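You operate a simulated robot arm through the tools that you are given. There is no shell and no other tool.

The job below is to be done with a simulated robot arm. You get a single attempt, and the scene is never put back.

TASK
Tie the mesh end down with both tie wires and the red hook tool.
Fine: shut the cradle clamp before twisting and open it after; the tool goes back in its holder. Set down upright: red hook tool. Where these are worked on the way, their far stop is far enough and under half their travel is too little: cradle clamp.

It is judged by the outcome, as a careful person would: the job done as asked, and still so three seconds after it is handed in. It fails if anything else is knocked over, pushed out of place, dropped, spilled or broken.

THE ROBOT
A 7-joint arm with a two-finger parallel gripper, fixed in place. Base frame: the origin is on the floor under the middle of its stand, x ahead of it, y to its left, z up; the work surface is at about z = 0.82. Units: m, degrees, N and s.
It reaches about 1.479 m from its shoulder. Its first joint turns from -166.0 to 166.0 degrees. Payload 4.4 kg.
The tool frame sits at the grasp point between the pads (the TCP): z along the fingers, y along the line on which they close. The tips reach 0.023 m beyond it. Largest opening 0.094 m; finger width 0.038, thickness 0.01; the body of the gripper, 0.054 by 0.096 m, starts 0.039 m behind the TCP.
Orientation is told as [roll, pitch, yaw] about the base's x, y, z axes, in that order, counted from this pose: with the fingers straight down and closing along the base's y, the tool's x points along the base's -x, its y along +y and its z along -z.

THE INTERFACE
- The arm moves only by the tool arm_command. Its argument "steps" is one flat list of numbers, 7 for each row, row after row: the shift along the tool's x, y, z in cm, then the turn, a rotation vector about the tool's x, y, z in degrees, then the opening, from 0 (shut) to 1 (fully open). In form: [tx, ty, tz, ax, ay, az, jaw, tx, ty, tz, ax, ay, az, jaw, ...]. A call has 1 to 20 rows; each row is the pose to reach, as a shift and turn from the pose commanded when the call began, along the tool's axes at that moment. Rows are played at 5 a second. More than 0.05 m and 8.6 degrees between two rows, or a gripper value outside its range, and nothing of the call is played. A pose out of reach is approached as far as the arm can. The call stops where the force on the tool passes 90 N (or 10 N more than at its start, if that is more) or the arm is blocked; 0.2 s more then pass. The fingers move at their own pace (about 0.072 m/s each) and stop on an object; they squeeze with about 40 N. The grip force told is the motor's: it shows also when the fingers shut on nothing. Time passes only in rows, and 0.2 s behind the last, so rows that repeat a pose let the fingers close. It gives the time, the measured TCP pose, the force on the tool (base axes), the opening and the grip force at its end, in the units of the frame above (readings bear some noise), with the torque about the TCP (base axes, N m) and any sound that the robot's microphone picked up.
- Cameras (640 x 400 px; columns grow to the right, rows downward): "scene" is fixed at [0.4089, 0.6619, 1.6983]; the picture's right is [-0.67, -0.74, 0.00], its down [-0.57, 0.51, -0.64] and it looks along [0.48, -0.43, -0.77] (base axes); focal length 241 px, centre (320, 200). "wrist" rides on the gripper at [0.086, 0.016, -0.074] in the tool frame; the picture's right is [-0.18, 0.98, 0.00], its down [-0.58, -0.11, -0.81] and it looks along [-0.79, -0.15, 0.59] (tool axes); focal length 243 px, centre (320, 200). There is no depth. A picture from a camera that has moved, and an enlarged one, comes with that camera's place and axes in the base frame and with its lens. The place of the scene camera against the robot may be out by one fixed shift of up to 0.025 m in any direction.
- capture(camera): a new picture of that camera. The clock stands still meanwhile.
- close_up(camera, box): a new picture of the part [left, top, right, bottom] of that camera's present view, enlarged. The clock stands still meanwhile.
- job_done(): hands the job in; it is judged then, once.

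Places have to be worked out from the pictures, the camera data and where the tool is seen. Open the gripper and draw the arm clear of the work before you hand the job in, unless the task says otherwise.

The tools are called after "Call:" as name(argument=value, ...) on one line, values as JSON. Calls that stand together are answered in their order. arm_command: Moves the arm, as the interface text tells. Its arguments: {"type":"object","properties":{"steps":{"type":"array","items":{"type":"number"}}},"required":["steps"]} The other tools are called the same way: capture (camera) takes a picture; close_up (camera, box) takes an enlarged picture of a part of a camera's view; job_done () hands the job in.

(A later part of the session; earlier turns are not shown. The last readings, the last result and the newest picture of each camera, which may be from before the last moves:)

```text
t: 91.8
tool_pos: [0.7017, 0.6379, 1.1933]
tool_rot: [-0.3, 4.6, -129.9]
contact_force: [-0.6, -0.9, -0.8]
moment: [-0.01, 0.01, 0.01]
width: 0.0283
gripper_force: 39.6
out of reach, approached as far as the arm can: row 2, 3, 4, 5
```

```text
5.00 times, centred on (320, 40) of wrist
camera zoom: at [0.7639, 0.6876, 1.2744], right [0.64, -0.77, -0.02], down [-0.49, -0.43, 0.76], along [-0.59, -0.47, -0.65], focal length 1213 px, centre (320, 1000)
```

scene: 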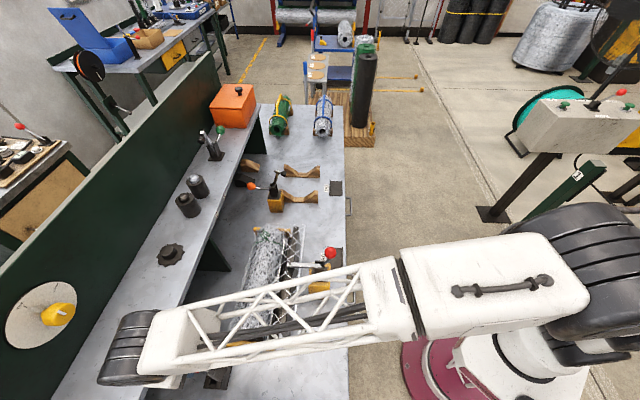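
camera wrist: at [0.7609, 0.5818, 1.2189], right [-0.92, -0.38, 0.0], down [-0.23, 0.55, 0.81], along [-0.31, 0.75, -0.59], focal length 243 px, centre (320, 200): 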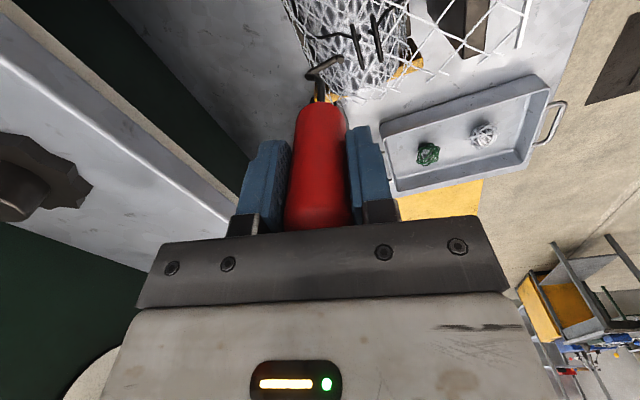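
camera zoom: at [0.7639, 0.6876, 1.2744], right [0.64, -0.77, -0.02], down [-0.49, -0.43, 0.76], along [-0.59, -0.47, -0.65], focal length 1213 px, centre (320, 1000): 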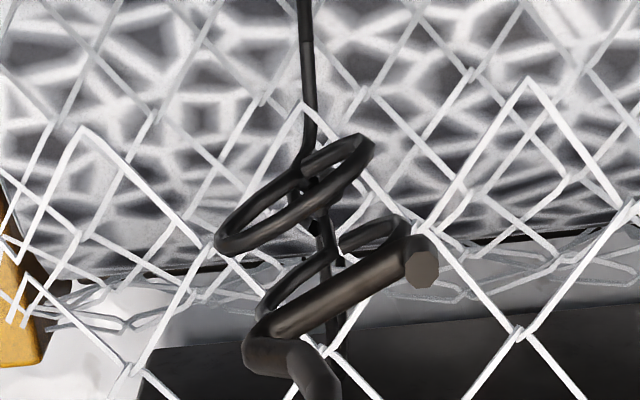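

The wire pair below the eyes is visibly twisting (about 334° so far). I ratchet again: turn back 170° in the air, correcting the small drift of 5 mm in L that came from the wrist limit.

Call:
arm_command(steps=[0.04, -0.5, 0, 0.68, 0, -8.47, 0, 0.04, -0.5, 0, 1.36, 0, -16.95, 0, 0.04, -0.5, 0, 2.05, 0, -25.42, 0, 0.04, -0.5, 0, 2.73, 0, -33.89, 0, 0.04, -0.5, 0, 3.41, 0, -42.37, 0, 0.04, -0.5, 0, 4.09, 0, -50.84, 0, 0.04, -0.5, 0, 4.77, 0, -59.31, 0, 0.04, -0.5, 0, 5.46, 0, -67.78, 0, 0.04, -0.5, 0, 6.14, 0, -76.26, 0, 0.04, -0.5, 0, 6.82, 0, -84.73, 0, 0.04, -0.5, 0, 7.5, 0, -93.2, 0, 0.04, -0.5, 0, 8.18, 0, -101.68, 0, 0.04, -0.5, 0, 8.87, 0, -110.15, 0, 0.04, -0.5, 0, 9.55, 0, -118.62, 0, 0.04, -0.5, 0, 10.23, 0, -127.1, 0, 0.04, -0.5, 0, 10.91, 0, -135.57, 0, 0.04, -0.5, 0, 11.59, 0, -144.04, 0, 0.04, -0.5, 0, 12.28, 0, -152.52, 0, 0.04, -0.5, 0, 12.96, 0, -160.99, 0, 0.04, -0.5, 0, 13.64, 0, -169.46, 0])

Call:
close_up(camera="scene", box=[225, 270, 275, 308])

Call:
close_up(camera="wrist", box=[260, 0, 400, 110])

```text
t: 96.0
tool_pos: [0.698, 0.642, 1.1938]
tool_rot: [0.0, 4.6, 39.7]
contact_force: [0.4, 0.4, -1.3]
moment: [0.01, -0.04, 0.02]
width: 0.0282
gripper_force: 39.8
```

```text
10.53 times, centred on (250, 289) of scene
camera zoom: at [0.4089, 0.6619, 1.6983], right [-0.67, -0.74, 0.0], down [-0.57, 0.51, -0.64], along [0.48, -0.43, -0.77], focal length 2533 px, centre (1057, -737)
```

zoom: 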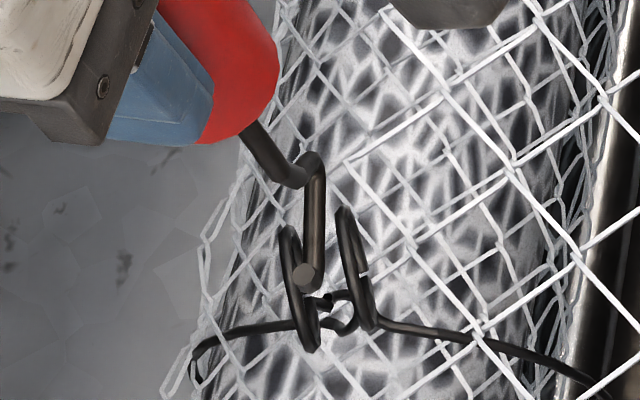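

```text
3.64 times, centred on (330, 55) of wrist
camera zoom: at [0.6243, 0.6018, 1.2755], right [-0.49, 0.87, -0.01], down [0.57, 0.33, 0.76], along [0.67, 0.36, -0.65], focal length 882 px, centre (284, 727)
```

zoom: 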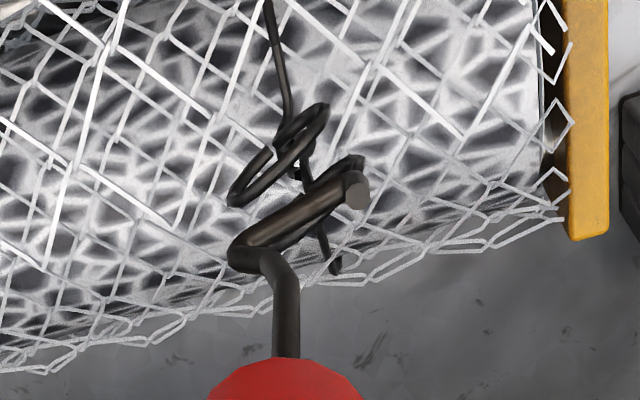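

The tool has shifted about 3° in the pads, so the hook now hangs ~5 mm off to −W. I reduce the gripper tilt by 3° to bring it upright, finish the 10° turn and lower 2 cm for a check.

Call:
arm_command(steps=[0, 0, 0, 0, -1.5, 0, 0, 0, 0, 0, 0, -3, 0, 0, 0, 0, 0, 0.27, -3, -4.99, 0, 0, 0, 0, 0.54, -3, -9.99, 0, -0.08, 0, 1.0, 0.54, -3, -9.99, 0, -0.16, 0, 2.0, 0.54, -3, -9.99, 0])

Call:
close_up(camera="scene", box=[225, 270, 275, 308])

Call:
close_up(camera="wrist", box=[260, 0, 400, 110])

```text
t: 97.4
tool_pos: [0.6979, 0.641, 1.1743]
tool_rot: [0.0, 1.5, 49.6]
contact_force: [0.2, -0.7, -1.0]
moment: [0.01, 0.0, 0.0]
width: 0.0281
gripper_force: 39.6
```

```text
10.53 times, centred on (250, 289) of scene
camera zoom: at [0.4089, 0.6619, 1.6983], right [-0.67, -0.74, 0.0], down [-0.57, 0.51, -0.64], along [0.48, -0.43, -0.77], focal length 2533 px, centre (1057, -737)
```

zoom: 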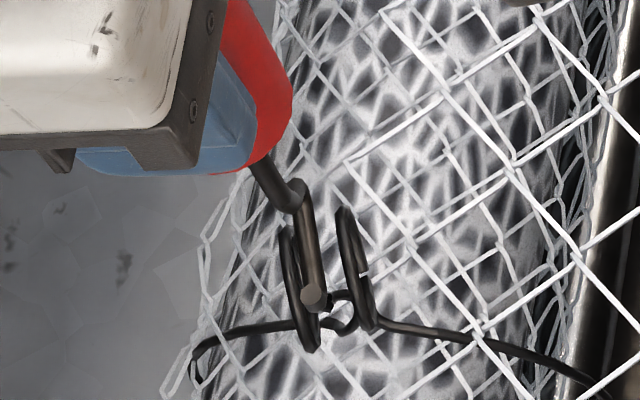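

```text
3.64 times, centred on (330, 55) of wrist
camera zoom: at [0.6291, 0.5861, 1.2513], right [-0.63, 0.78, 0.0], down [0.47, 0.39, 0.79], along [0.62, 0.49, -0.61], focal length 882 px, centre (284, 727)
```

zoom: 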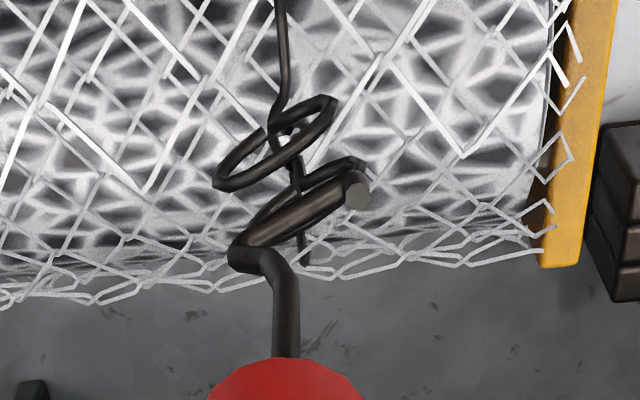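

Projected down, the bar again lands mid-way between the eyes. I lower 2.4 cm and continue turning clockwise.

Call:
arm_command(steps=[-0.02, 0, 0.8, 0, 0, 0, 0, -0.04, 0, 1.6, 0, 0, 0, 0, -0.06, 0, 2.4, 0, 0, 0, 0])

Call:
close_up(camera="scene", box=[225, 270, 275, 308])

```text
t: 98.2
tool_pos: [0.6985, 0.6422, 1.1485]
tool_rot: [0.0, 1.6, 49.6]
contact_force: [0.6, -0.8, -0.6]
moment: [0.0, 0.04, -0.01]
width: 0.0282
gripper_force: 40.3
```

```text
10.53 times, centred on (250, 289) of scene
camera zoom: at [0.4089, 0.6619, 1.6983], right [-0.67, -0.74, 0.0], down [-0.57, 0.51, -0.64], along [0.48, -0.43, -0.77], focal length 2533 px, centre (1057, -737)
```

zoom: 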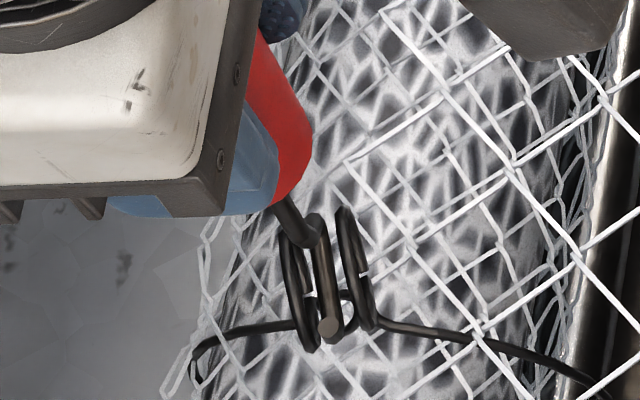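

Seated again without load. Turning another 170° clockwise.

Call:
arm_command(steps=[0, 0, 0, -0.24, 0, 8.5, 0, 0, 0, 0, -0.47, 0, 16.99, 0, 0, 0, 0, -0.71, 0, 25.49, 0, 0, 0, 0, -0.95, 0, 33.99, 0, 0, 0, 0, -1.19, 0, 42.48, 0, 0, 0, 0, -1.42, 0, 50.98, 0, 0, 0, 0, -1.66, 0, 59.48, 0, 0, 0, 0, -1.9, 0, 67.97, 0, 0, 0, 0, -2.13, 0, 76.47, 0, 0, 0, 0, -2.37, 0, 84.97, 0, 0, 0, 0, -2.61, 0, 93.46, 0, 0, 0, 0, -2.85, 0, 101.96, 0, 0, 0, 0, -3.08, 0, 110.46, 0, 0, 0, 0, -3.32, 0, 118.95, 0, 0, 0, 0, -3.56, 0, 127.45, 0, 0, 0, 0, -3.79, 0, 135.95, 0, 0, 0, 0, -4.03, 0, 144.44, 0, 0, 0, 0, -4.27, 0, 152.94, 0, 0, 0, 0, -4.5, 0, 161.44, 0, 0, 0, 0, -4.74, 0, 169.93, 0])

Call:
close_up(camera="scene", box=[225, 270, 275, 308])

Call:
close_up(camera="wrist", box=[260, 0, 400, 110])

```text
t: 102.4
tool_pos: [0.6977, 0.6411, 1.1492]
tool_rot: [0.0, 1.7, -120.6]
contact_force: [0.2, 4.2, -0.5]
moment: [0.6, -0.05, 0.07]
width: 0.0281
gripper_force: 40.4
```

```text
10.53 times, centred on (250, 289) of scene
camera zoom: at [0.4089, 0.6619, 1.6983], right [-0.67, -0.74, 0.0], down [-0.57, 0.51, -0.64], along [0.48, -0.43, -0.77], focal length 2533 px, centre (1057, -737)
```

zoom: 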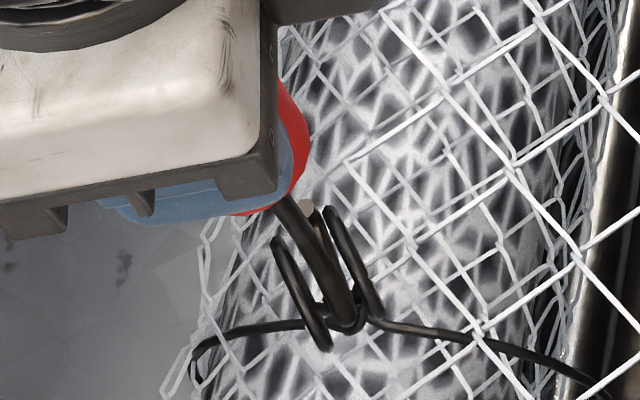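

```text
3.64 times, centred on (330, 55) of wrist
camera zoom: at [0.7531, 0.7055, 1.2267], right [0.75, -0.66, -0.01], down [-0.4, -0.46, 0.79], along [-0.52, -0.59, -0.61], focal length 882 px, centre (284, 727)
```

zoom: 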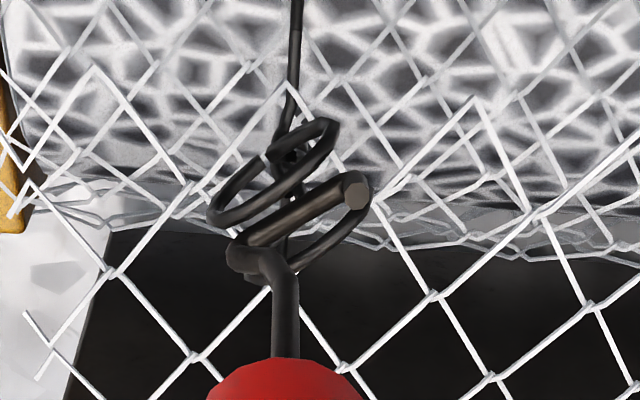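

About 504° of twist now. I turn 6° more and lift out to inspect the twist.

Call:
arm_command(steps=[0, 0, 0, -0.17, 0, 6.0, 0, 0.04, 0, -1.5, -0.17, 0, 6.0, 0, 0.08, 0, -3.0, -0.17, 0, 6.0, 0, 0.13, 0, -4.5, -0.17, 0, 6.0, 0])

Call:
close_up(camera="scene", box=[235, 280, 270, 306])

Call:
close_up(camera="wrist", box=[280, 0, 360, 60])

```text
t: 103.4
tool_pos: [0.6981, 0.6408, 1.1949]
tool_rot: [0.0, 1.5, -126.5]
contact_force: [-0.5, -0.1, -0.1]
moment: [-0.01, 0.0, 0.0]
width: 0.0281
gripper_force: 40.1
```

```text
15.38 times, centred on (252, 293) of scene
camera zoom: at [0.4089, 0.6619, 1.6983], right [-0.67, -0.74, 0.0], down [-0.57, 0.51, -0.64], along [0.48, -0.43, -0.77], focal length 3702 px, centre (1358, -1231)
```

zoom: 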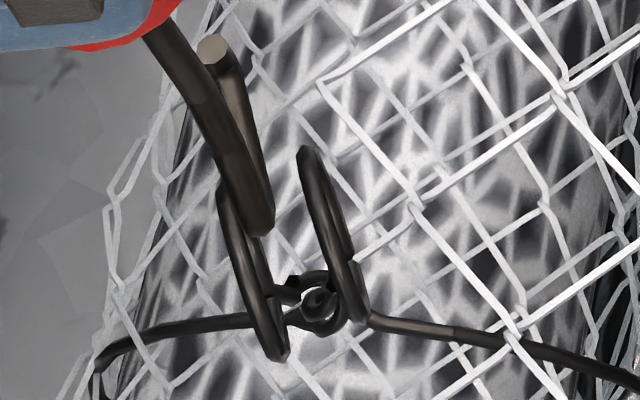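

```text
6.67 times, centred on (320, 30) of wrist
camera zoom: at [0.7598, 0.6986, 1.2719], right [0.68, -0.73, -0.01], down [-0.45, -0.42, 0.79], along [-0.58, -0.54, -0.61], focal length 1618 px, centre (320, 1333)
```

zoom: 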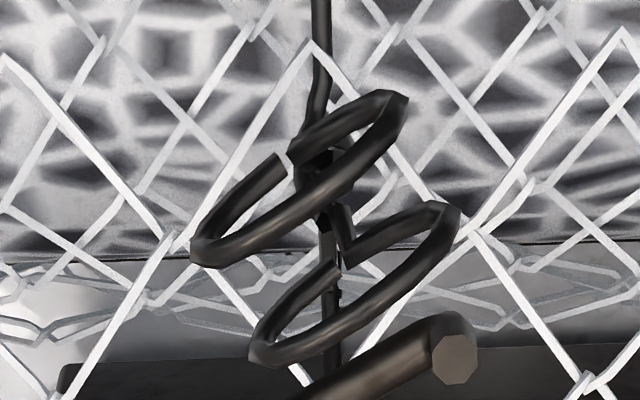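

The strands under the eyes now show a clear coil (about 510°). I'll add roughly one more half to full turn for a firm tie of about two turns. Turning back 171° in the air first.

Call:
arm_command(steps=[0, 0, 0, 0.22, 0, -8.55, 0, 0, 0, 0, 0.45, 0, -17.09, 0, 0, 0, 0, 0.67, 0, -25.64, 0, 0, 0, 0, 0.9, 0, -34.19, 0, 0, 0, 0, 1.12, 0, -42.74, 0, 0, 0, 0, 1.34, 0, -51.28, 0, 0, 0, 0, 1.57, 0, -59.83, 0, 0, 0, 0, 1.79, 0, -68.38, 0, 0, 0, 0, 2.02, 0, -76.93, 0, 0, 0, 0, 2.24, 0, -85.47, 0, 0, 0, 0, 2.46, 0, -94.02, 0, 0, 0, 0, 2.69, 0, -102.57, 0, 0, 0, 0, 2.91, 0, -111.12, 0, 0, 0, 0, 3.14, 0, -119.66, 0, 0, 0, 0, 3.36, 0, -128.21, 0, 0, 0, 0, 3.58, 0, -136.76, 0, 0, 0, 0, 3.81, 0, -145.31, 0, 0, 0, 0, 4.03, 0, -153.85, 0, 0, 0, 0, 4.26, 0, -162.4, 0, 0, 0, 0, 4.48, 0, -170.95, 0])

Call:
arm_command(steps=[0, 0, 0, 0.12, 0, -4.5, 0, 0, 0, 0, 0.24, 0, -9.0, 0, -0.03, 0, 1.0, 0.24, 0, -9.0, 0, -0.05, 0, 2.0, 0.24, 0, -9.0, 0])

Call:
close_up(camera="scene", box=[225, 270, 275, 308])

Call:
close_up(camera="wrist", box=[260, 0, 400, 110])

```text
t: 107.6
tool_pos: [0.6991, 0.6417, 1.1952]
tool_rot: [0.0, 1.3, 44.7]
contact_force: [-0.2, -0.6, -0.9]
moment: [-0.03, 0.03, -0.04]
width: 0.0285
gripper_force: 40.1
```

```text
t: 108.6
tool_pos: [0.6974, 0.6408, 1.1765]
tool_rot: [0.0, 1.4, 53.6]
contact_force: [-0.9, -0.1, -0.3]
moment: [0.01, -0.04, 0.0]
width: 0.0282
gripper_force: 40.4
```

```text
10.53 times, centred on (250, 289) of scene
camera zoom: at [0.4089, 0.6619, 1.6983], right [-0.67, -0.74, 0.0], down [-0.57, 0.51, -0.64], along [0.48, -0.43, -0.77], focal length 2533 px, centre (1057, -737)
```

zoom: 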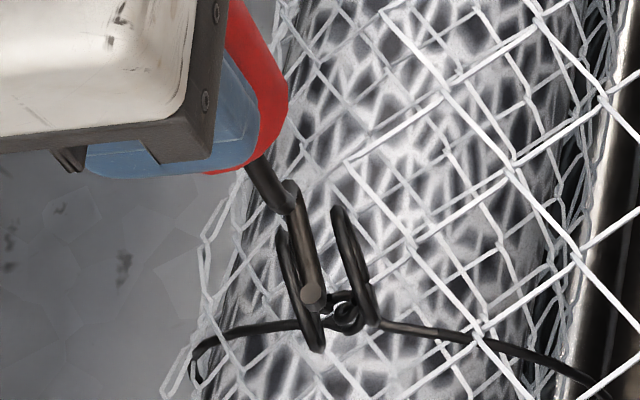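

```text
3.64 times, centred on (330, 55) of wrist
camera zoom: at [0.6326, 0.582, 1.2528], right [-0.68, 0.73, 0.0], down [0.44, 0.42, 0.79], along [0.58, 0.54, -0.61], focal length 882 px, centre (284, 727)
```

zoom: 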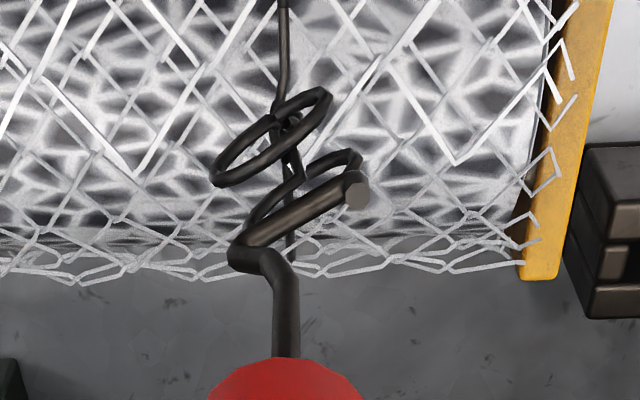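

Aligned again within a millimetre. I lower 2.6 cm and turn clockwise once more.

Call:
arm_command(steps=[-0.02, 0, 0.9, 0, 0, 0, 0, -0.04, 0, 1.8, 0, 0, 0, 0, -0.06, 0, 2.65, 0, 0, 0, 0])

Call:
arm_command(steps=[0, 0, 0, -0.22, 0, 8.5, 0, 0, 0, 0, -0.44, 0, 16.99, 0, 0, 0, 0, -0.67, 0, 25.49, 0, 0, 0, 0, -0.89, 0, 33.99, 0, 0, 0, 0, -1.11, 0, 42.49, 0, 0, 0, 0, -1.33, 0, 50.98, 0, 0, 0, 0, -1.56, 0, 59.48, 0, 0, 0, 0, -1.78, 0, 67.98, 0, 0, 0, 0, -2.0, 0, 76.48, 0, 0, 0, 0, -2.22, 0, 84.97, 0, 0, 0, 0, -2.45, 0, 93.47, 0, 0, 0, 0, -2.67, 0, 101.97, 0, 0, 0, 0, -2.89, 0, 110.47, 0, 0, 0, 0, -3.11, 0, 118.96, 0, 0, 0, 0, -3.34, 0, 127.46, 0, 0, 0, 0, -3.56, 0, 135.96, 0, 0, 0, 0, -3.78, 0, 144.46, 0, 0, 0, 0, -4.0, 0, 152.95, 0, 0, 0, 0, -4.23, 0, 161.45, 0, 0, 0, 0, -4.45, 0, 169.95, 0])

Call:
close_up(camera="scene", box=[225, 270, 275, 308])

Call:
close_up(camera="wrist", box=[260, 0, 400, 110])

```text
t: 109.4
tool_pos: [0.6985, 0.6424, 1.1488]
tool_rot: [0.0, 1.3, 53.7]
contact_force: [-0.5, 0.4, -0.9]
moment: [0.01, 0.01, 0.0]
width: 0.0283
gripper_force: 40.4
```

```text
t: 113.6
tool_pos: [0.6973, 0.6412, 1.1479]
tool_rot: [0.0, 1.6, -116.5]
contact_force: [-0.2, 5.8, -2.1]
moment: [0.77, 0.06, 0.14]
width: 0.0281
gripper_force: 39.9
```

```text
10.53 times, centred on (250, 289) of scene
camera zoom: at [0.4089, 0.6619, 1.6983], right [-0.67, -0.74, 0.0], down [-0.57, 0.51, -0.64], along [0.48, -0.43, -0.77], focal length 2533 px, centre (1057, -737)
```

zoom: 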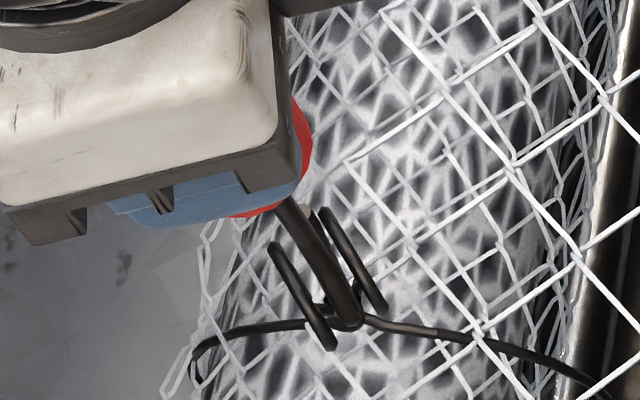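

```text
3.64 times, centred on (330, 55) of wrist
camera zoom: at [0.7484, 0.7091, 1.2254], right [0.8, -0.6, -0.01], down [-0.37, -0.49, 0.79], along [-0.48, -0.63, -0.61], focal length 882 px, centre (284, 727)
```

zoom: 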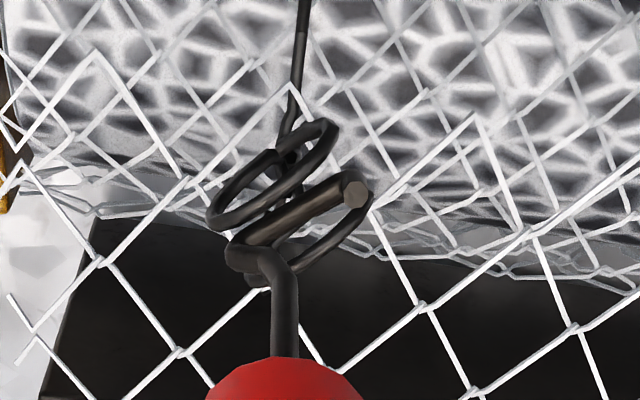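

Roughly 680° now. I add 9° more, lift out, and inspect the knot.

Call:
arm_command(steps=[0, 0, 0, -0.12, 0, 4.5, 0, 0, 0, 0, -0.24, 0, 9.0, 0, 0.04, 0, -1.5, -0.24, 0, 9.0, 0, 0.08, 0, -3.0, -0.24, 0, 9.0, 0, 0.13, 0, -4.5, -0.24, 0, 9.0, 0])

Call:
close_up(camera="scene", box=[235, 280, 270, 306])

Call:
close_up(camera="wrist", box=[280, 0, 360, 60])

```text
t: 114.8
tool_pos: [0.6988, 0.6423, 1.1923]
tool_rot: [0.0, 1.6, -125.5]
contact_force: [0.5, 0.5, -0.8]
moment: [-0.03, 0.0, -0.01]
width: 0.0284
gripper_force: 39.4
```

```text
15.38 times, centred on (252, 293) of scene
camera zoom: at [0.4089, 0.6619, 1.6983], right [-0.67, -0.74, 0.0], down [-0.57, 0.51, -0.64], along [0.48, -0.43, -0.77], focal length 3702 px, centre (1358, -1231)
```

zoom: 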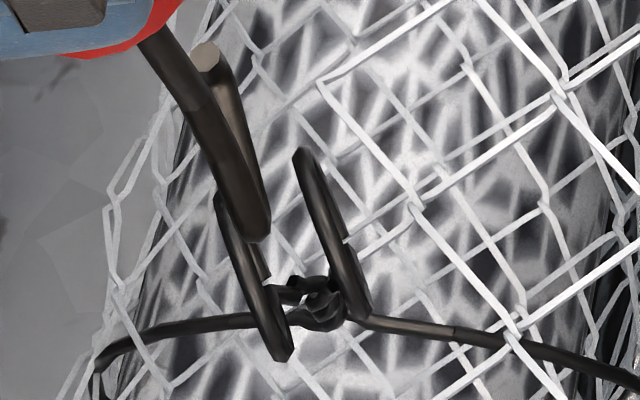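

```text
6.67 times, centred on (320, 30) of wrist
camera zoom: at [0.7593, 0.7007, 1.2698], right [0.69, -0.72, -0.01], down [-0.44, -0.43, 0.79], along [-0.57, -0.55, -0.61], focal length 1618 px, centre (320, 1333)
```

zoom: 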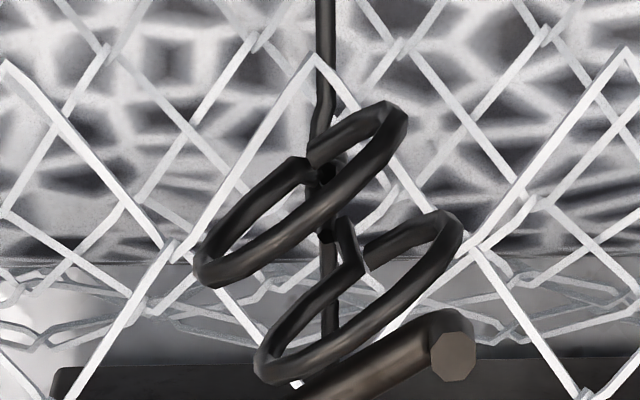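

The knot is visibly tighter at ~690°. I'll do one more part-stroke to pass two full turns with margin: turn back, re-seat and twist about 120° more.

Call:
arm_command(steps=[0, 0, 0, 0.22, 0, -8.55, 0, 0, 0, 0, 0.45, 0, -17.09, 0, 0, 0, 0, 0.67, 0, -25.64, 0, 0, 0, 0, 0.9, 0, -34.19, 0, 0, 0, 0, 1.12, 0, -42.74, 0, 0, 0, 0, 1.34, 0, -51.28, 0, 0, 0, 0, 1.57, 0, -59.83, 0, 0, 0, 0, 1.79, 0, -68.38, 0, 0, 0, 0, 2.02, 0, -76.93, 0, 0, 0, 0, 2.24, 0, -85.47, 0, 0, 0, 0, 2.46, 0, -94.02, 0, 0, 0, 0, 2.69, 0, -102.57, 0, 0, 0, 0, 2.91, 0, -111.12, 0, 0, 0, 0, 3.14, 0, -119.66, 0, 0, 0, 0, 3.36, 0, -128.21, 0, 0, 0, 0, 3.58, 0, -136.76, 0, 0, 0, 0, 3.81, 0, -145.31, 0, 0, 0, 0, 4.03, 0, -153.85, 0, 0, 0, 0, 4.26, 0, -162.4, 0, 0, 0, 0, 4.48, 0, -170.95, 0])

Call:
arm_command(steps=[0, 0, 0, 0.12, 0, -4.5, 0, 0, 0, 0, 0.24, 0, -9.0, 0, -0.03, 0, 0.9, 0.24, 0, -9.0, 0, -0.05, 0, 1.8, 0.24, 0, -9.0, 0])

Call:
close_up(camera="scene", box=[225, 270, 275, 308])

Call:
capture(camera="wrist")

```text
t: 119.0
tool_pos: [0.6971, 0.6415, 1.1917]
tool_rot: [0.0, 1.4, 45.7]
contact_force: [0.0, -0.1, -1.1]
moment: [0.02, 0.01, -0.03]
width: 0.0281
gripper_force: 40.6
```

```text
t: 120.0
tool_pos: [0.6986, 0.6411, 1.176]
tool_rot: [0.0, 1.4, 54.7]
contact_force: [0.7, -0.3, -1.0]
moment: [-0.04, 0.0, -0.02]
width: 0.0284
gripper_force: 40.2
```

```text
10.53 times, centred on (250, 289) of scene
camera zoom: at [0.4089, 0.6619, 1.6983], right [-0.67, -0.74, 0.0], down [-0.57, 0.51, -0.64], along [0.48, -0.43, -0.77], focal length 2533 px, centre (1057, -737)
```

zoom: 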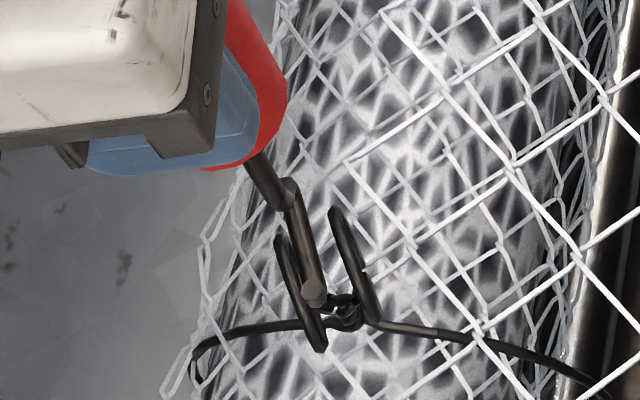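

```text
taken
camera wrist: at [0.6347, 0.5809, 1.2525], right [-0.69, 0.72, 0.0], down [0.44, 0.43, 0.79], along [0.57, 0.55, -0.61], focal length 243 px, centre (320, 200)
```

wrist: 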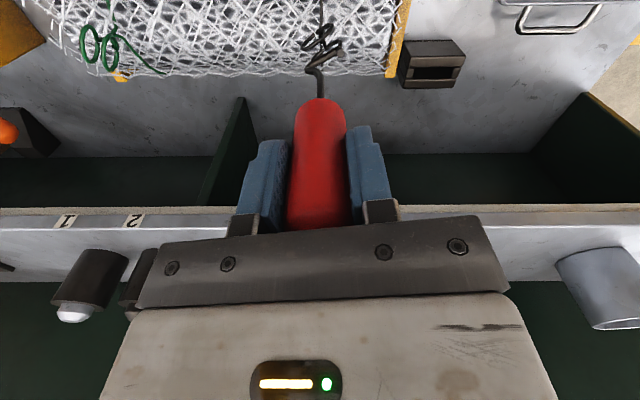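

Aligned again. I lower 2.7 cm and twist 119° clockwise.

Call:
arm_command(steps=[-0.02, 0, 0.9, 0, 0, 0, 0, -0.04, 0, 1.8, 0, 0, 0, 0, -0.06, 0, 2.65, 0, 0, 0, 0])

Call:
arm_command(steps=[0, 0, 0, -0.22, 0, 8.5, 0, 0, 0, 0, -0.44, 0, 16.99, 0, 0, 0, 0, -0.67, 0, 25.49, 0, 0, 0, 0, -0.89, 0, 33.99, 0, 0, 0, 0, -1.11, 0, 42.49, 0, 0, 0, 0, -1.33, 0, 50.98, 0, 0, 0, 0, -1.56, 0, 59.48, 0, 0, 0, 0, -1.78, 0, 67.98, 0, 0, 0, 0, -2.0, 0, 76.48, 0, 0, 0, 0, -2.22, 0, 84.97, 0, 0, 0, 0, -2.45, 0, 93.47, 0, 0, 0, 0, -2.67, 0, 101.97, 0, 0, 0, 0, -2.89, 0, 110.47, 0, 0, 0, 0, -3.11, 0, 118.96, 0])

Call:
close_up(camera="scene", box=[225, 270, 275, 308])

```text
t: 120.8
tool_pos: [0.6982, 0.6397, 1.1485]
tool_rot: [0.0, 1.4, 54.6]
contact_force: [0.2, 0.2, -0.6]
moment: [-0.01, 0.0, -0.01]
width: 0.0282
gripper_force: 40.3
```

```text
t: 123.8
tool_pos: [0.6958, 0.6403, 1.1497]
tool_rot: [0.2, 1.6, -64.5]
contact_force: [-3.2, 4.4, -1.1]
moment: [0.66, 0.38, 0.1]
width: 0.0281
gripper_force: 40.8
```

```text
10.53 times, centred on (250, 289) of scene
camera zoom: at [0.4089, 0.6619, 1.6983], right [-0.67, -0.74, 0.0], down [-0.57, 0.51, -0.64], along [0.48, -0.43, -0.77], focal length 2533 px, centre (1057, -737)
```

zoom: 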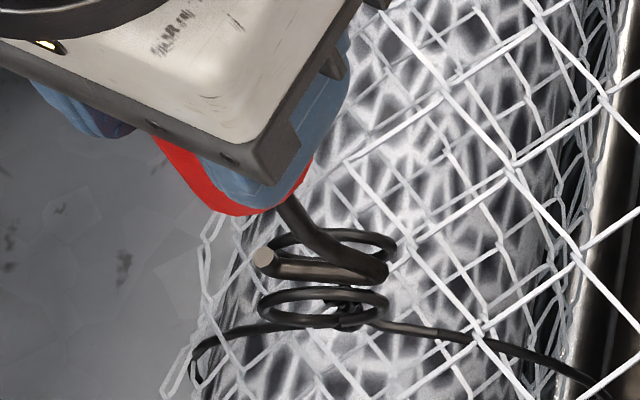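

The black tie now has about 808° (2¼ turns). I lift out and move over the green eyes while turning to yaw ≈80, so the hook will line up with their plane.

Call:
arm_command(steps=[0.04, 0, -1.7, 0, 0, 0, 0, 0.09, 0, -3.4, 0, 0, 0, 0, 0.13, 0, -5.0, 0, 0, 0, 0, -0.99, 0.42, -5.03, 0.22, 0, -8.5, 0, -2.11, 0.83, -5.06, 0.45, 0, -16.99, 0, -3.23, 1.25, -5.09, 0.67, 0, -25.49, 0, -4.35, 1.66, -5.12, 0.89, 0, -33.99, 0, -5.47, 2.08, -5.15, 1.11, 0, -42.49, 0, -6.59, 2.49, -5.18, 1.34, 0, -50.98, 0, -7.71, 2.91, -5.21, 1.56, 0, -59.48, 0, -8.83, 3.32, -5.24, 1.78, 0, -67.98, 0, -9.94, 3.74, -5.26, 2.0, 0, -76.48, 0, -11.06, 4.15, -5.29, 2.23, 0, -84.97, 0, -12.18, 4.57, -5.32, 2.45, 0, -93.47, 0, -13.3, 4.98, -5.35, 2.67, 0, -101.97, 0, -14.42, 5.4, -5.38, 2.9, 0, -110.47, 0, -15.54, 5.81, -5.41, 3.12, 0, -118.96, 0, -16.66, 6.23, -5.44, 3.34, 0, -127.46, 0, -17.78, 6.64, -5.47, 3.56, 0, -135.96, 0, -18.9, 7.06, -5.5, 3.79, 0, -144.46, 0])

Call:
capture(camera="scene")

Call:
close_up(camera="scene", box=[240, 210, 290, 248])

Call:
close_up(camera="wrist", box=[260, 0, 400, 110])

Call:
close_up(camera="scene", box=[225, 270, 275, 308])

```text
t: 128.0
tool_pos: [0.8443, 0.5, 1.1978]
tool_rot: [0.0, 1.4, 80.3]
contact_force: [-0.1, -0.5, -1.3]
moment: [0.0, -0.03, 0.01]
width: 0.0281
gripper_force: 40.1
```

```text
taken
```

scene: 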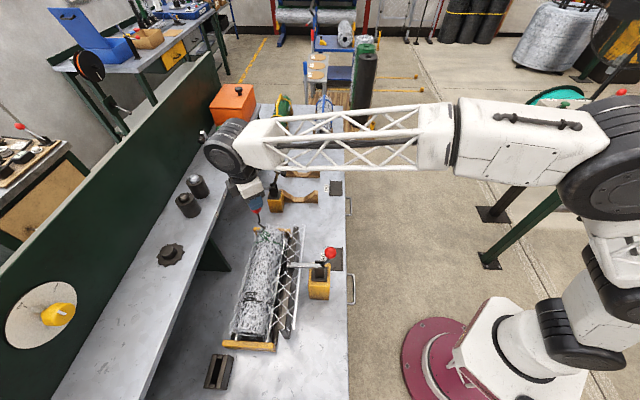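

```text
10.53 times, centred on (265, 229) of scene
camera zoom: at [0.4089, 0.6619, 1.6983], right [-0.67, -0.74, 0.0], down [-0.57, 0.51, -0.64], along [0.48, -0.43, -0.77], focal length 2533 px, centre (899, -105)
```

zoom: 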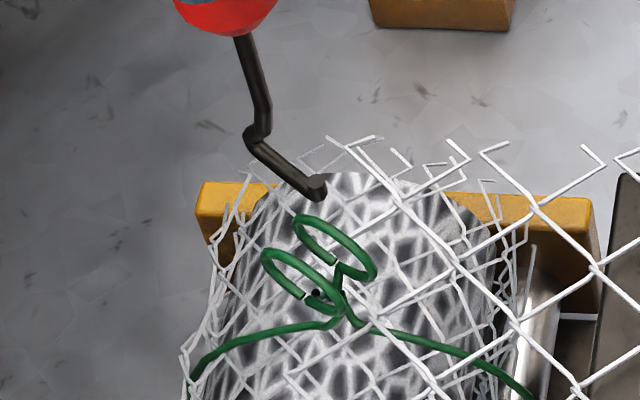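

```text
3.64 times, centred on (330, 55) of wrist
camera zoom: at [0.8121, 0.4181, 1.2743], right [-0.94, 0.35, 0.0], down [0.21, 0.57, 0.79], along [0.28, 0.74, -0.61], focal length 882 px, centre (284, 727)
```

zoom: 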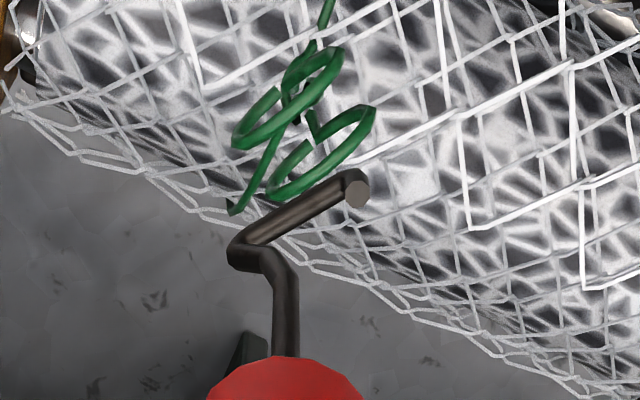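

```text
10.53 times, centred on (250, 289) of scene
camera zoom: at [0.4089, 0.6619, 1.6983], right [-0.67, -0.74, 0.0], down [-0.57, 0.51, -0.64], along [0.48, -0.43, -0.77], focal length 2533 px, centre (1057, -737)
```

zoom: 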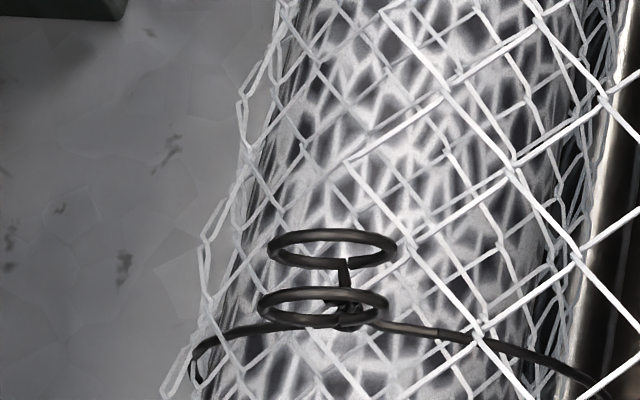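

Black tie stays as twisted. For green, the eyes' midpoint works out at about (0.948, −0.240, 1.009) with their plane at ~151°; my hook centre is ~3.7 mm off and 7° short. I correct both and lower 2.3 cm.

Call:
arm_command(steps=[0.03, 0.2, 0, 0.09, 0, -3.5, 0, 0.03, 0.38, 0, 0.17, 0, -7.0, 0, 0.0, 0.38, 1.2, 0.17, 0, -7.0, 0, -0.03, 0.38, 2.3, 0.17, 0, -7.0, 0])

Call:
close_up(camera="scene", box=[240, 210, 290, 248])

Call:
close_up(camera="wrist", box=[260, 0, 400, 110])

```text
t: 129.0
tool_pos: [0.841, 0.5005, 1.1759]
tool_rot: [0.0, 1.5, 87.1]
contact_force: [0.5, 0.2, -2.7]
moment: [0.03, 0.0, -0.01]
width: 0.0282
gripper_force: 39.7
```

```text
10.53 times, centred on (265, 229) of scene
camera zoom: at [0.4089, 0.6619, 1.6983], right [-0.67, -0.74, 0.0], down [-0.57, 0.51, -0.64], along [0.48, -0.43, -0.77], focal length 2533 px, centre (899, -105)
```

zoom: 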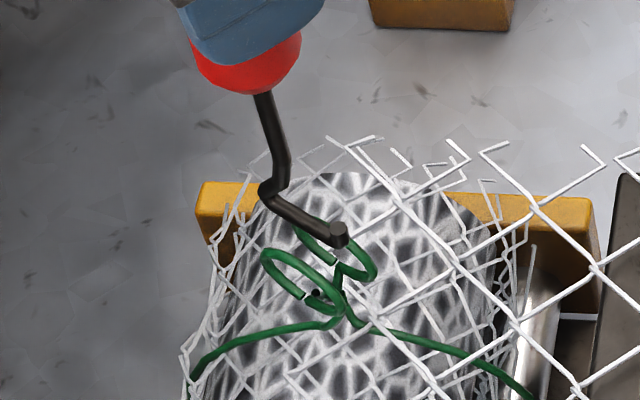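

```text
3.64 times, centred on (330, 55) of wrist
camera zoom: at [0.8181, 0.4161, 1.2518], right [-0.97, 0.23, 0.0], down [0.14, 0.6, 0.79], along [0.19, 0.77, -0.61], focal length 882 px, centre (284, 727)
```

zoom: 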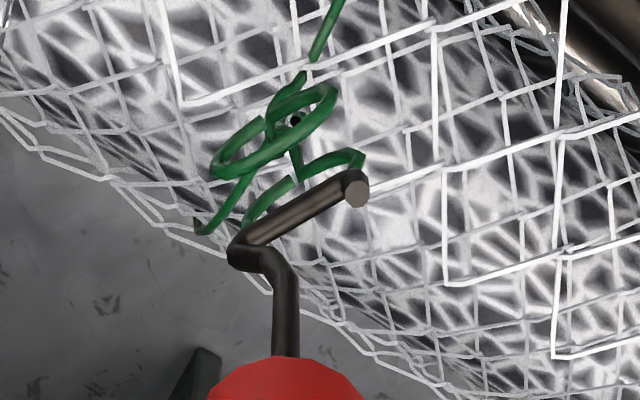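

The bar projects down to within ~1.5 mm of the eyes' midpoint, and well centred across the gap. I lower 1.3 cm into the gap and check.

Call:
arm_command(steps=[-0.02, 0, 0.65, 0, 0, 0, 0, -0.03, 0, 1.3, 0, 0, 0, 0])

Call:
close_up(camera="scene", box=[245, 215, 285, 245])

Call:
close_up(camera="wrist", box=[260, 0, 400, 110])

```text
t: 129.6
tool_pos: [0.8384, 0.4997, 1.1626]
tool_rot: [0.1, 1.4, 87.1]
contact_force: [-0.4, -0.4, -0.9]
moment: [-0.01, 0.01, -0.01]
width: 0.0283
gripper_force: 40.1
```

```text
13.33 times, centred on (265, 230) of scene
camera zoom: at [0.4089, 0.6619, 1.6983], right [-0.67, -0.74, 0.0], down [-0.57, 0.51, -0.64], along [0.48, -0.43, -0.77], focal length 3208 px, centre (1053, -200)
```

zoom: 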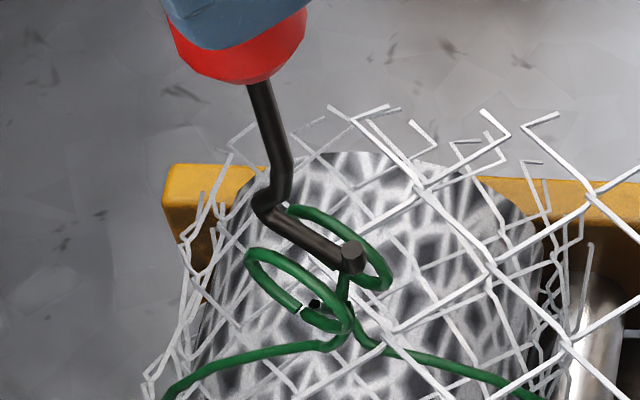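

```text
3.64 times, centred on (330, 55) of wrist
camera zoom: at [0.818, 0.416, 1.2394], right [-0.97, 0.23, 0.0], down [0.14, 0.59, 0.79], along [0.19, 0.77, -0.61], focal length 882 px, centre (284, 727)
```

zoom: 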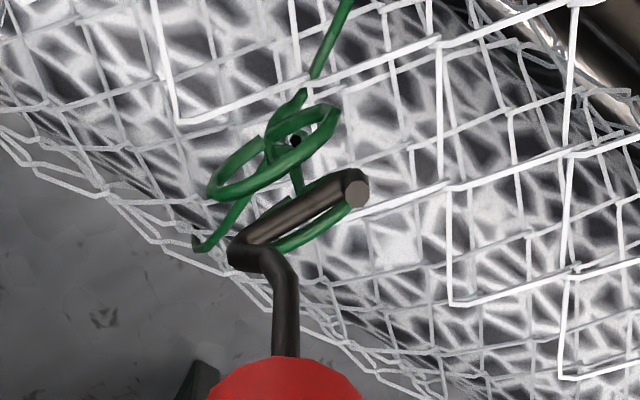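

The hook is between the green eyes without contact. I lower another 1.4 cm to their centre height.

Call:
arm_command(steps=[-0.02, 0, 0.7, 0, 0, 0, 0, -0.03, 0, 1.4, 0, 0, 0, 0])

Call:
close_up(camera="scene", box=[245, 215, 285, 245])

Call:
close_up(camera="wrist", box=[260, 0, 400, 110])

```text
t: 130.2
tool_pos: [0.8406, 0.4994, 1.1478]
tool_rot: [0.1, 1.5, 87.2]
contact_force: [-0.4, 0.5, -0.7]
moment: [0.0, 0.01, -0.03]
width: 0.0282
gripper_force: 40.3
```

```text
13.33 times, centred on (265, 230) of scene
camera zoom: at [0.4089, 0.6619, 1.6983], right [-0.67, -0.74, 0.0], down [-0.57, 0.51, -0.64], along [0.48, -0.43, -0.77], focal length 3208 px, centre (1053, -200)
```

zoom: 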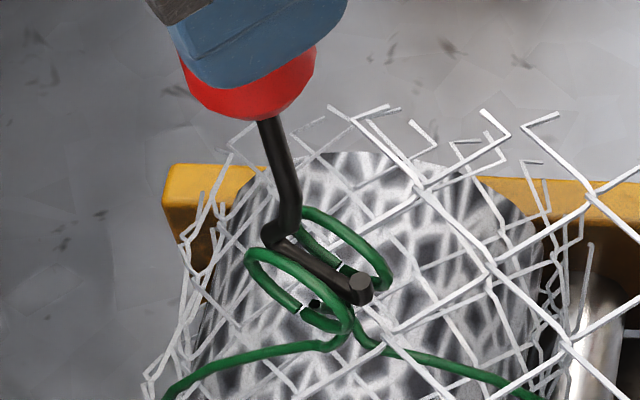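

```text
3.64 times, centred on (330, 55) of wrist
camera zoom: at [0.8185, 0.4162, 1.2247], right [-0.97, 0.23, 0.0], down [0.14, 0.6, 0.79], along [0.19, 0.77, -0.61], focal length 882 px, centre (284, 727)
```

zoom: 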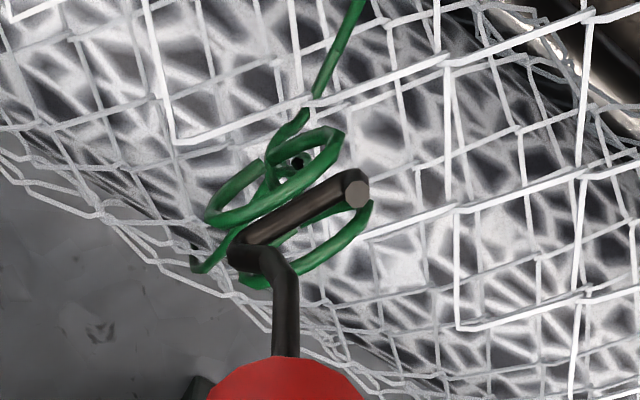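

Seated between the green eyes, no load. I twist clockwise 170°.

Call:
arm_command(steps=[0, 0, 0, -0.22, 0, 8.5, 0, 0, 0, 0, -0.44, 0, 16.99, 0, 0, 0, 0, -0.67, 0, 25.49, 0, 0, 0, 0, -0.89, 0, 33.99, 0, 0, 0, 0, -1.11, 0, 42.49, 0, 0, 0, 0, -1.33, 0, 50.98, 0, 0, 0, 0, -1.56, 0, 59.48, 0, 0, 0, 0, -1.78, 0, 67.98, 0, 0, 0, 0, -2.0, 0, 76.48, 0, 0, 0, 0, -2.22, 0, 84.97, 0, 0, 0, 0, -2.45, 0, 93.47, 0, 0, 0, 0, -2.67, 0, 101.97, 0, 0, 0, 0, -2.89, 0, 110.47, 0, 0, 0, 0, -3.11, 0, 118.96, 0, 0, 0, 0, -3.34, 0, 127.46, 0, 0, 0, 0, -3.56, 0, 135.96, 0, 0, 0, 0, -3.78, 0, 144.46, 0, 0, 0, 0, -4.0, 0, 152.95, 0, 0, 0, 0, -4.23, 0, 161.45, 0, 0, 0, 0, -4.45, 0, 169.95, 0])

Call:
close_up(camera="scene", box=[245, 215, 285, 245])

Call:
close_up(camera="wrist", box=[260, 0, 400, 110])

```text
t: 134.4
tool_pos: [0.8403, 0.4999, 1.1499]
tool_rot: [0.0, 1.6, -83.1]
contact_force: [-2.8, 3.7, -0.4]
moment: [0.41, 0.39, 0.07]
width: 0.0284
gripper_force: 40.1
```

```text
13.33 times, centred on (265, 230) of scene
camera zoom: at [0.4089, 0.6619, 1.6983], right [-0.67, -0.74, 0.0], down [-0.57, 0.51, -0.64], along [0.48, -0.43, -0.77], focal length 3208 px, centre (1053, -200)
```

zoom: 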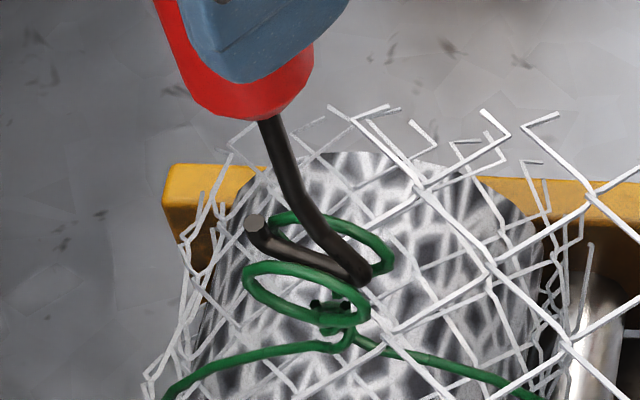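

```text
3.64 times, centred on (330, 55) of wrist
camera zoom: at [0.8443, 0.5858, 1.2261], right [1.0, -0.06, 0.0], down [-0.04, -0.61, 0.79], along [-0.05, -0.79, -0.61], focal length 882 px, centre (284, 727)
```

zoom: 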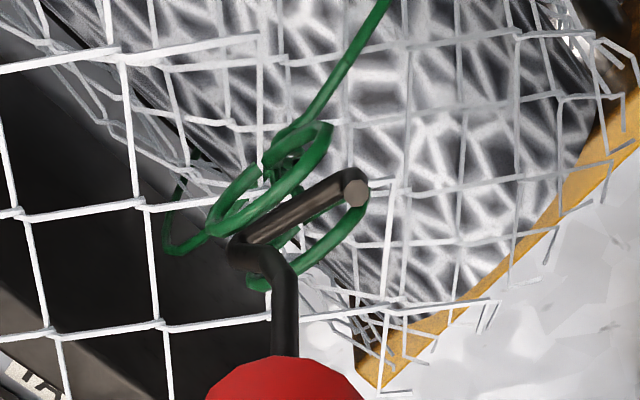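

The green eyes follow well (≈165–170°). I turn 46° further.

Call:
arm_command(steps=[0, 0, 0, -0.2, 0, 7.67, 0, 0, 0, 0, -0.4, 0, 15.33, 0, 0, 0, 0, -0.6, 0, 23.0, 0, 0, 0, 0, -0.8, 0, 30.66, 0, 0, 0, 0, -1.0, 0, 38.33, 0, 0, 0, 0, -1.2, 0, 46.0, 0])

Call:
close_up(camera="scene", box=[245, 215, 285, 245])

Call:
close_up(camera="wrist", box=[260, 0, 400, 110])

```text
t: 135.8
tool_pos: [0.8402, 0.5005, 1.1492]
tool_rot: [0.0, 1.6, -129.1]
contact_force: [1.9, 3.0, -0.2]
moment: [0.48, -0.22, 0.05]
width: 0.0282
gripper_force: 40.3
```

```text
13.33 times, centred on (265, 230) of scene
camera zoom: at [0.4089, 0.6619, 1.6983], right [-0.67, -0.74, 0.0], down [-0.57, 0.51, -0.64], along [0.48, -0.43, -0.77], focal length 3208 px, centre (1053, -200)
```

zoom: 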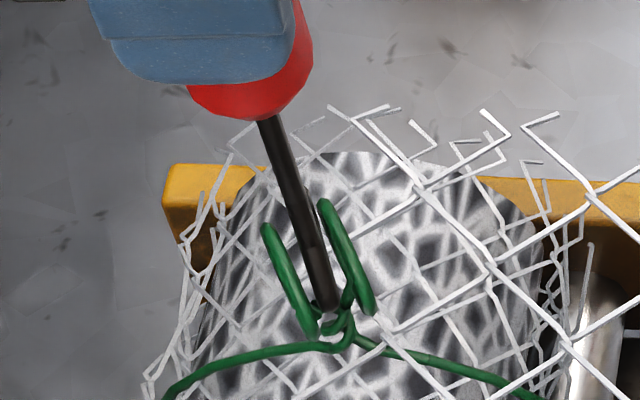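

```text
3.64 times, centred on (330, 55) of wrist
camera zoom: at [0.9042, 0.5554, 1.226], right [0.65, -0.76, -0.01], down [-0.46, -0.4, 0.79], along [-0.6, -0.51, -0.61], focal length 882 px, centre (284, 727)
```

zoom: 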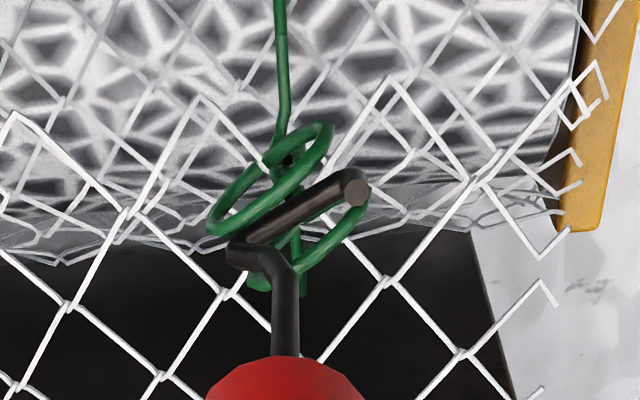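

216° on green. Now ratchet: lift 4.6 cm and turn back.

Call:
arm_command(steps=[0.04, 0, -1.5, 0, 0, 0, 0, 0.08, 0, -3.0, 0, 0, 0, 0, 0.12, 0, -4.6, 0, 0, 0, 0, 0.12, 0, -4.6, 0.22, 0, -8.55, 0, 0.12, 0, -4.6, 0.45, 0, -17.09, 0, 0.12, 0, -4.6, 0.67, 0, -25.64, 0, 0.12, 0, -4.6, 0.9, 0, -34.19, 0, 0.12, 0, -4.6, 1.12, 0, -42.74, 0, 0.12, 0, -4.6, 1.34, 0, -51.28, 0, 0.12, 0, -4.6, 1.57, 0, -59.83, 0, 0.12, 0, -4.6, 1.79, 0, -68.38, 0, 0.12, 0, -4.6, 2.02, 0, -76.93, 0, 0.12, 0, -4.6, 2.24, 0, -85.47, 0, 0.12, 0, -4.6, 2.46, 0, -94.02, 0, 0.12, 0, -4.6, 2.69, 0, -102.57, 0, 0.12, 0, -4.6, 2.91, 0, -111.12, 0, 0.12, 0, -4.6, 3.14, 0, -119.66, 0, 0.12, 0, -4.6, 3.36, 0, -128.21, 0, 0.12, 0, -4.6, 3.58, 0, -136.76, 0, 0.12, 0, -4.6, 3.81, 0, -145.31, 0])

Call:
arm_command(steps=[0, 0, 0, 0.22, 0, -8.55, 0, 0, 0, 0, 0.45, 0, -17.09, 0, 0, 0, 0, 0.67, 0, -25.64, 0, 0, 0, 0, 0.91, 0, -34.65, 0, -0.03, 0, 1.0, 0.91, 0, -34.65, 0, -0.05, 0, 2.0, 0.91, 0, -34.65, 0])

Call:
close_up(camera="scene", box=[245, 215, 285, 245])

Call:
close_up(camera="wrist", box=[260, 0, 400, 110])

```text
t: 140.0
tool_pos: [0.8398, 0.4987, 1.1954]
tool_rot: [0.0, 1.5, 16.6]
contact_force: [-0.8, -0.6, -1.8]
moment: [0.0, -0.01, 0.01]
width: 0.0281
gripper_force: 39.5
```

```text
refused: row 4 steps farther than a row can; nothing moved
```

```text
13.33 times, centred on (265, 230) of scene
camera zoom: at [0.4089, 0.6619, 1.6983], right [-0.67, -0.74, 0.0], down [-0.57, 0.51, -0.64], along [0.48, -0.43, -0.77], focal length 3208 px, centre (1053, -200)
```

zoom: 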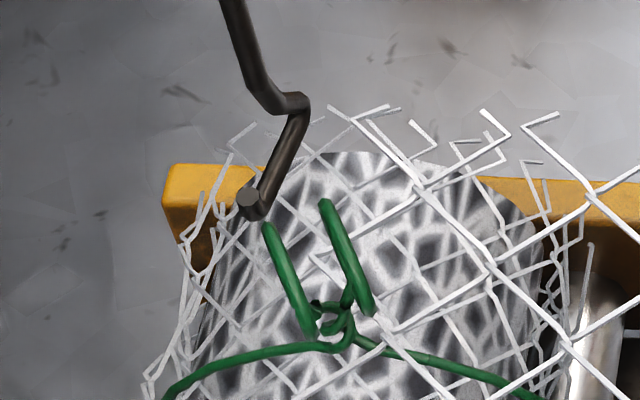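

```text
3.64 times, centred on (330, 55) of wrist
camera zoom: at [0.7532, 0.4908, 1.2724], right [-0.1, 0.99, 0.0], down [0.61, 0.07, 0.79], along [0.79, 0.08, -0.61], focal length 882 px, centre (284, 727)
```

zoom: 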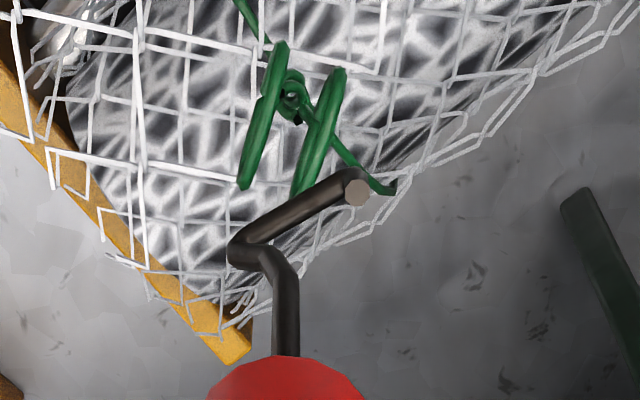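

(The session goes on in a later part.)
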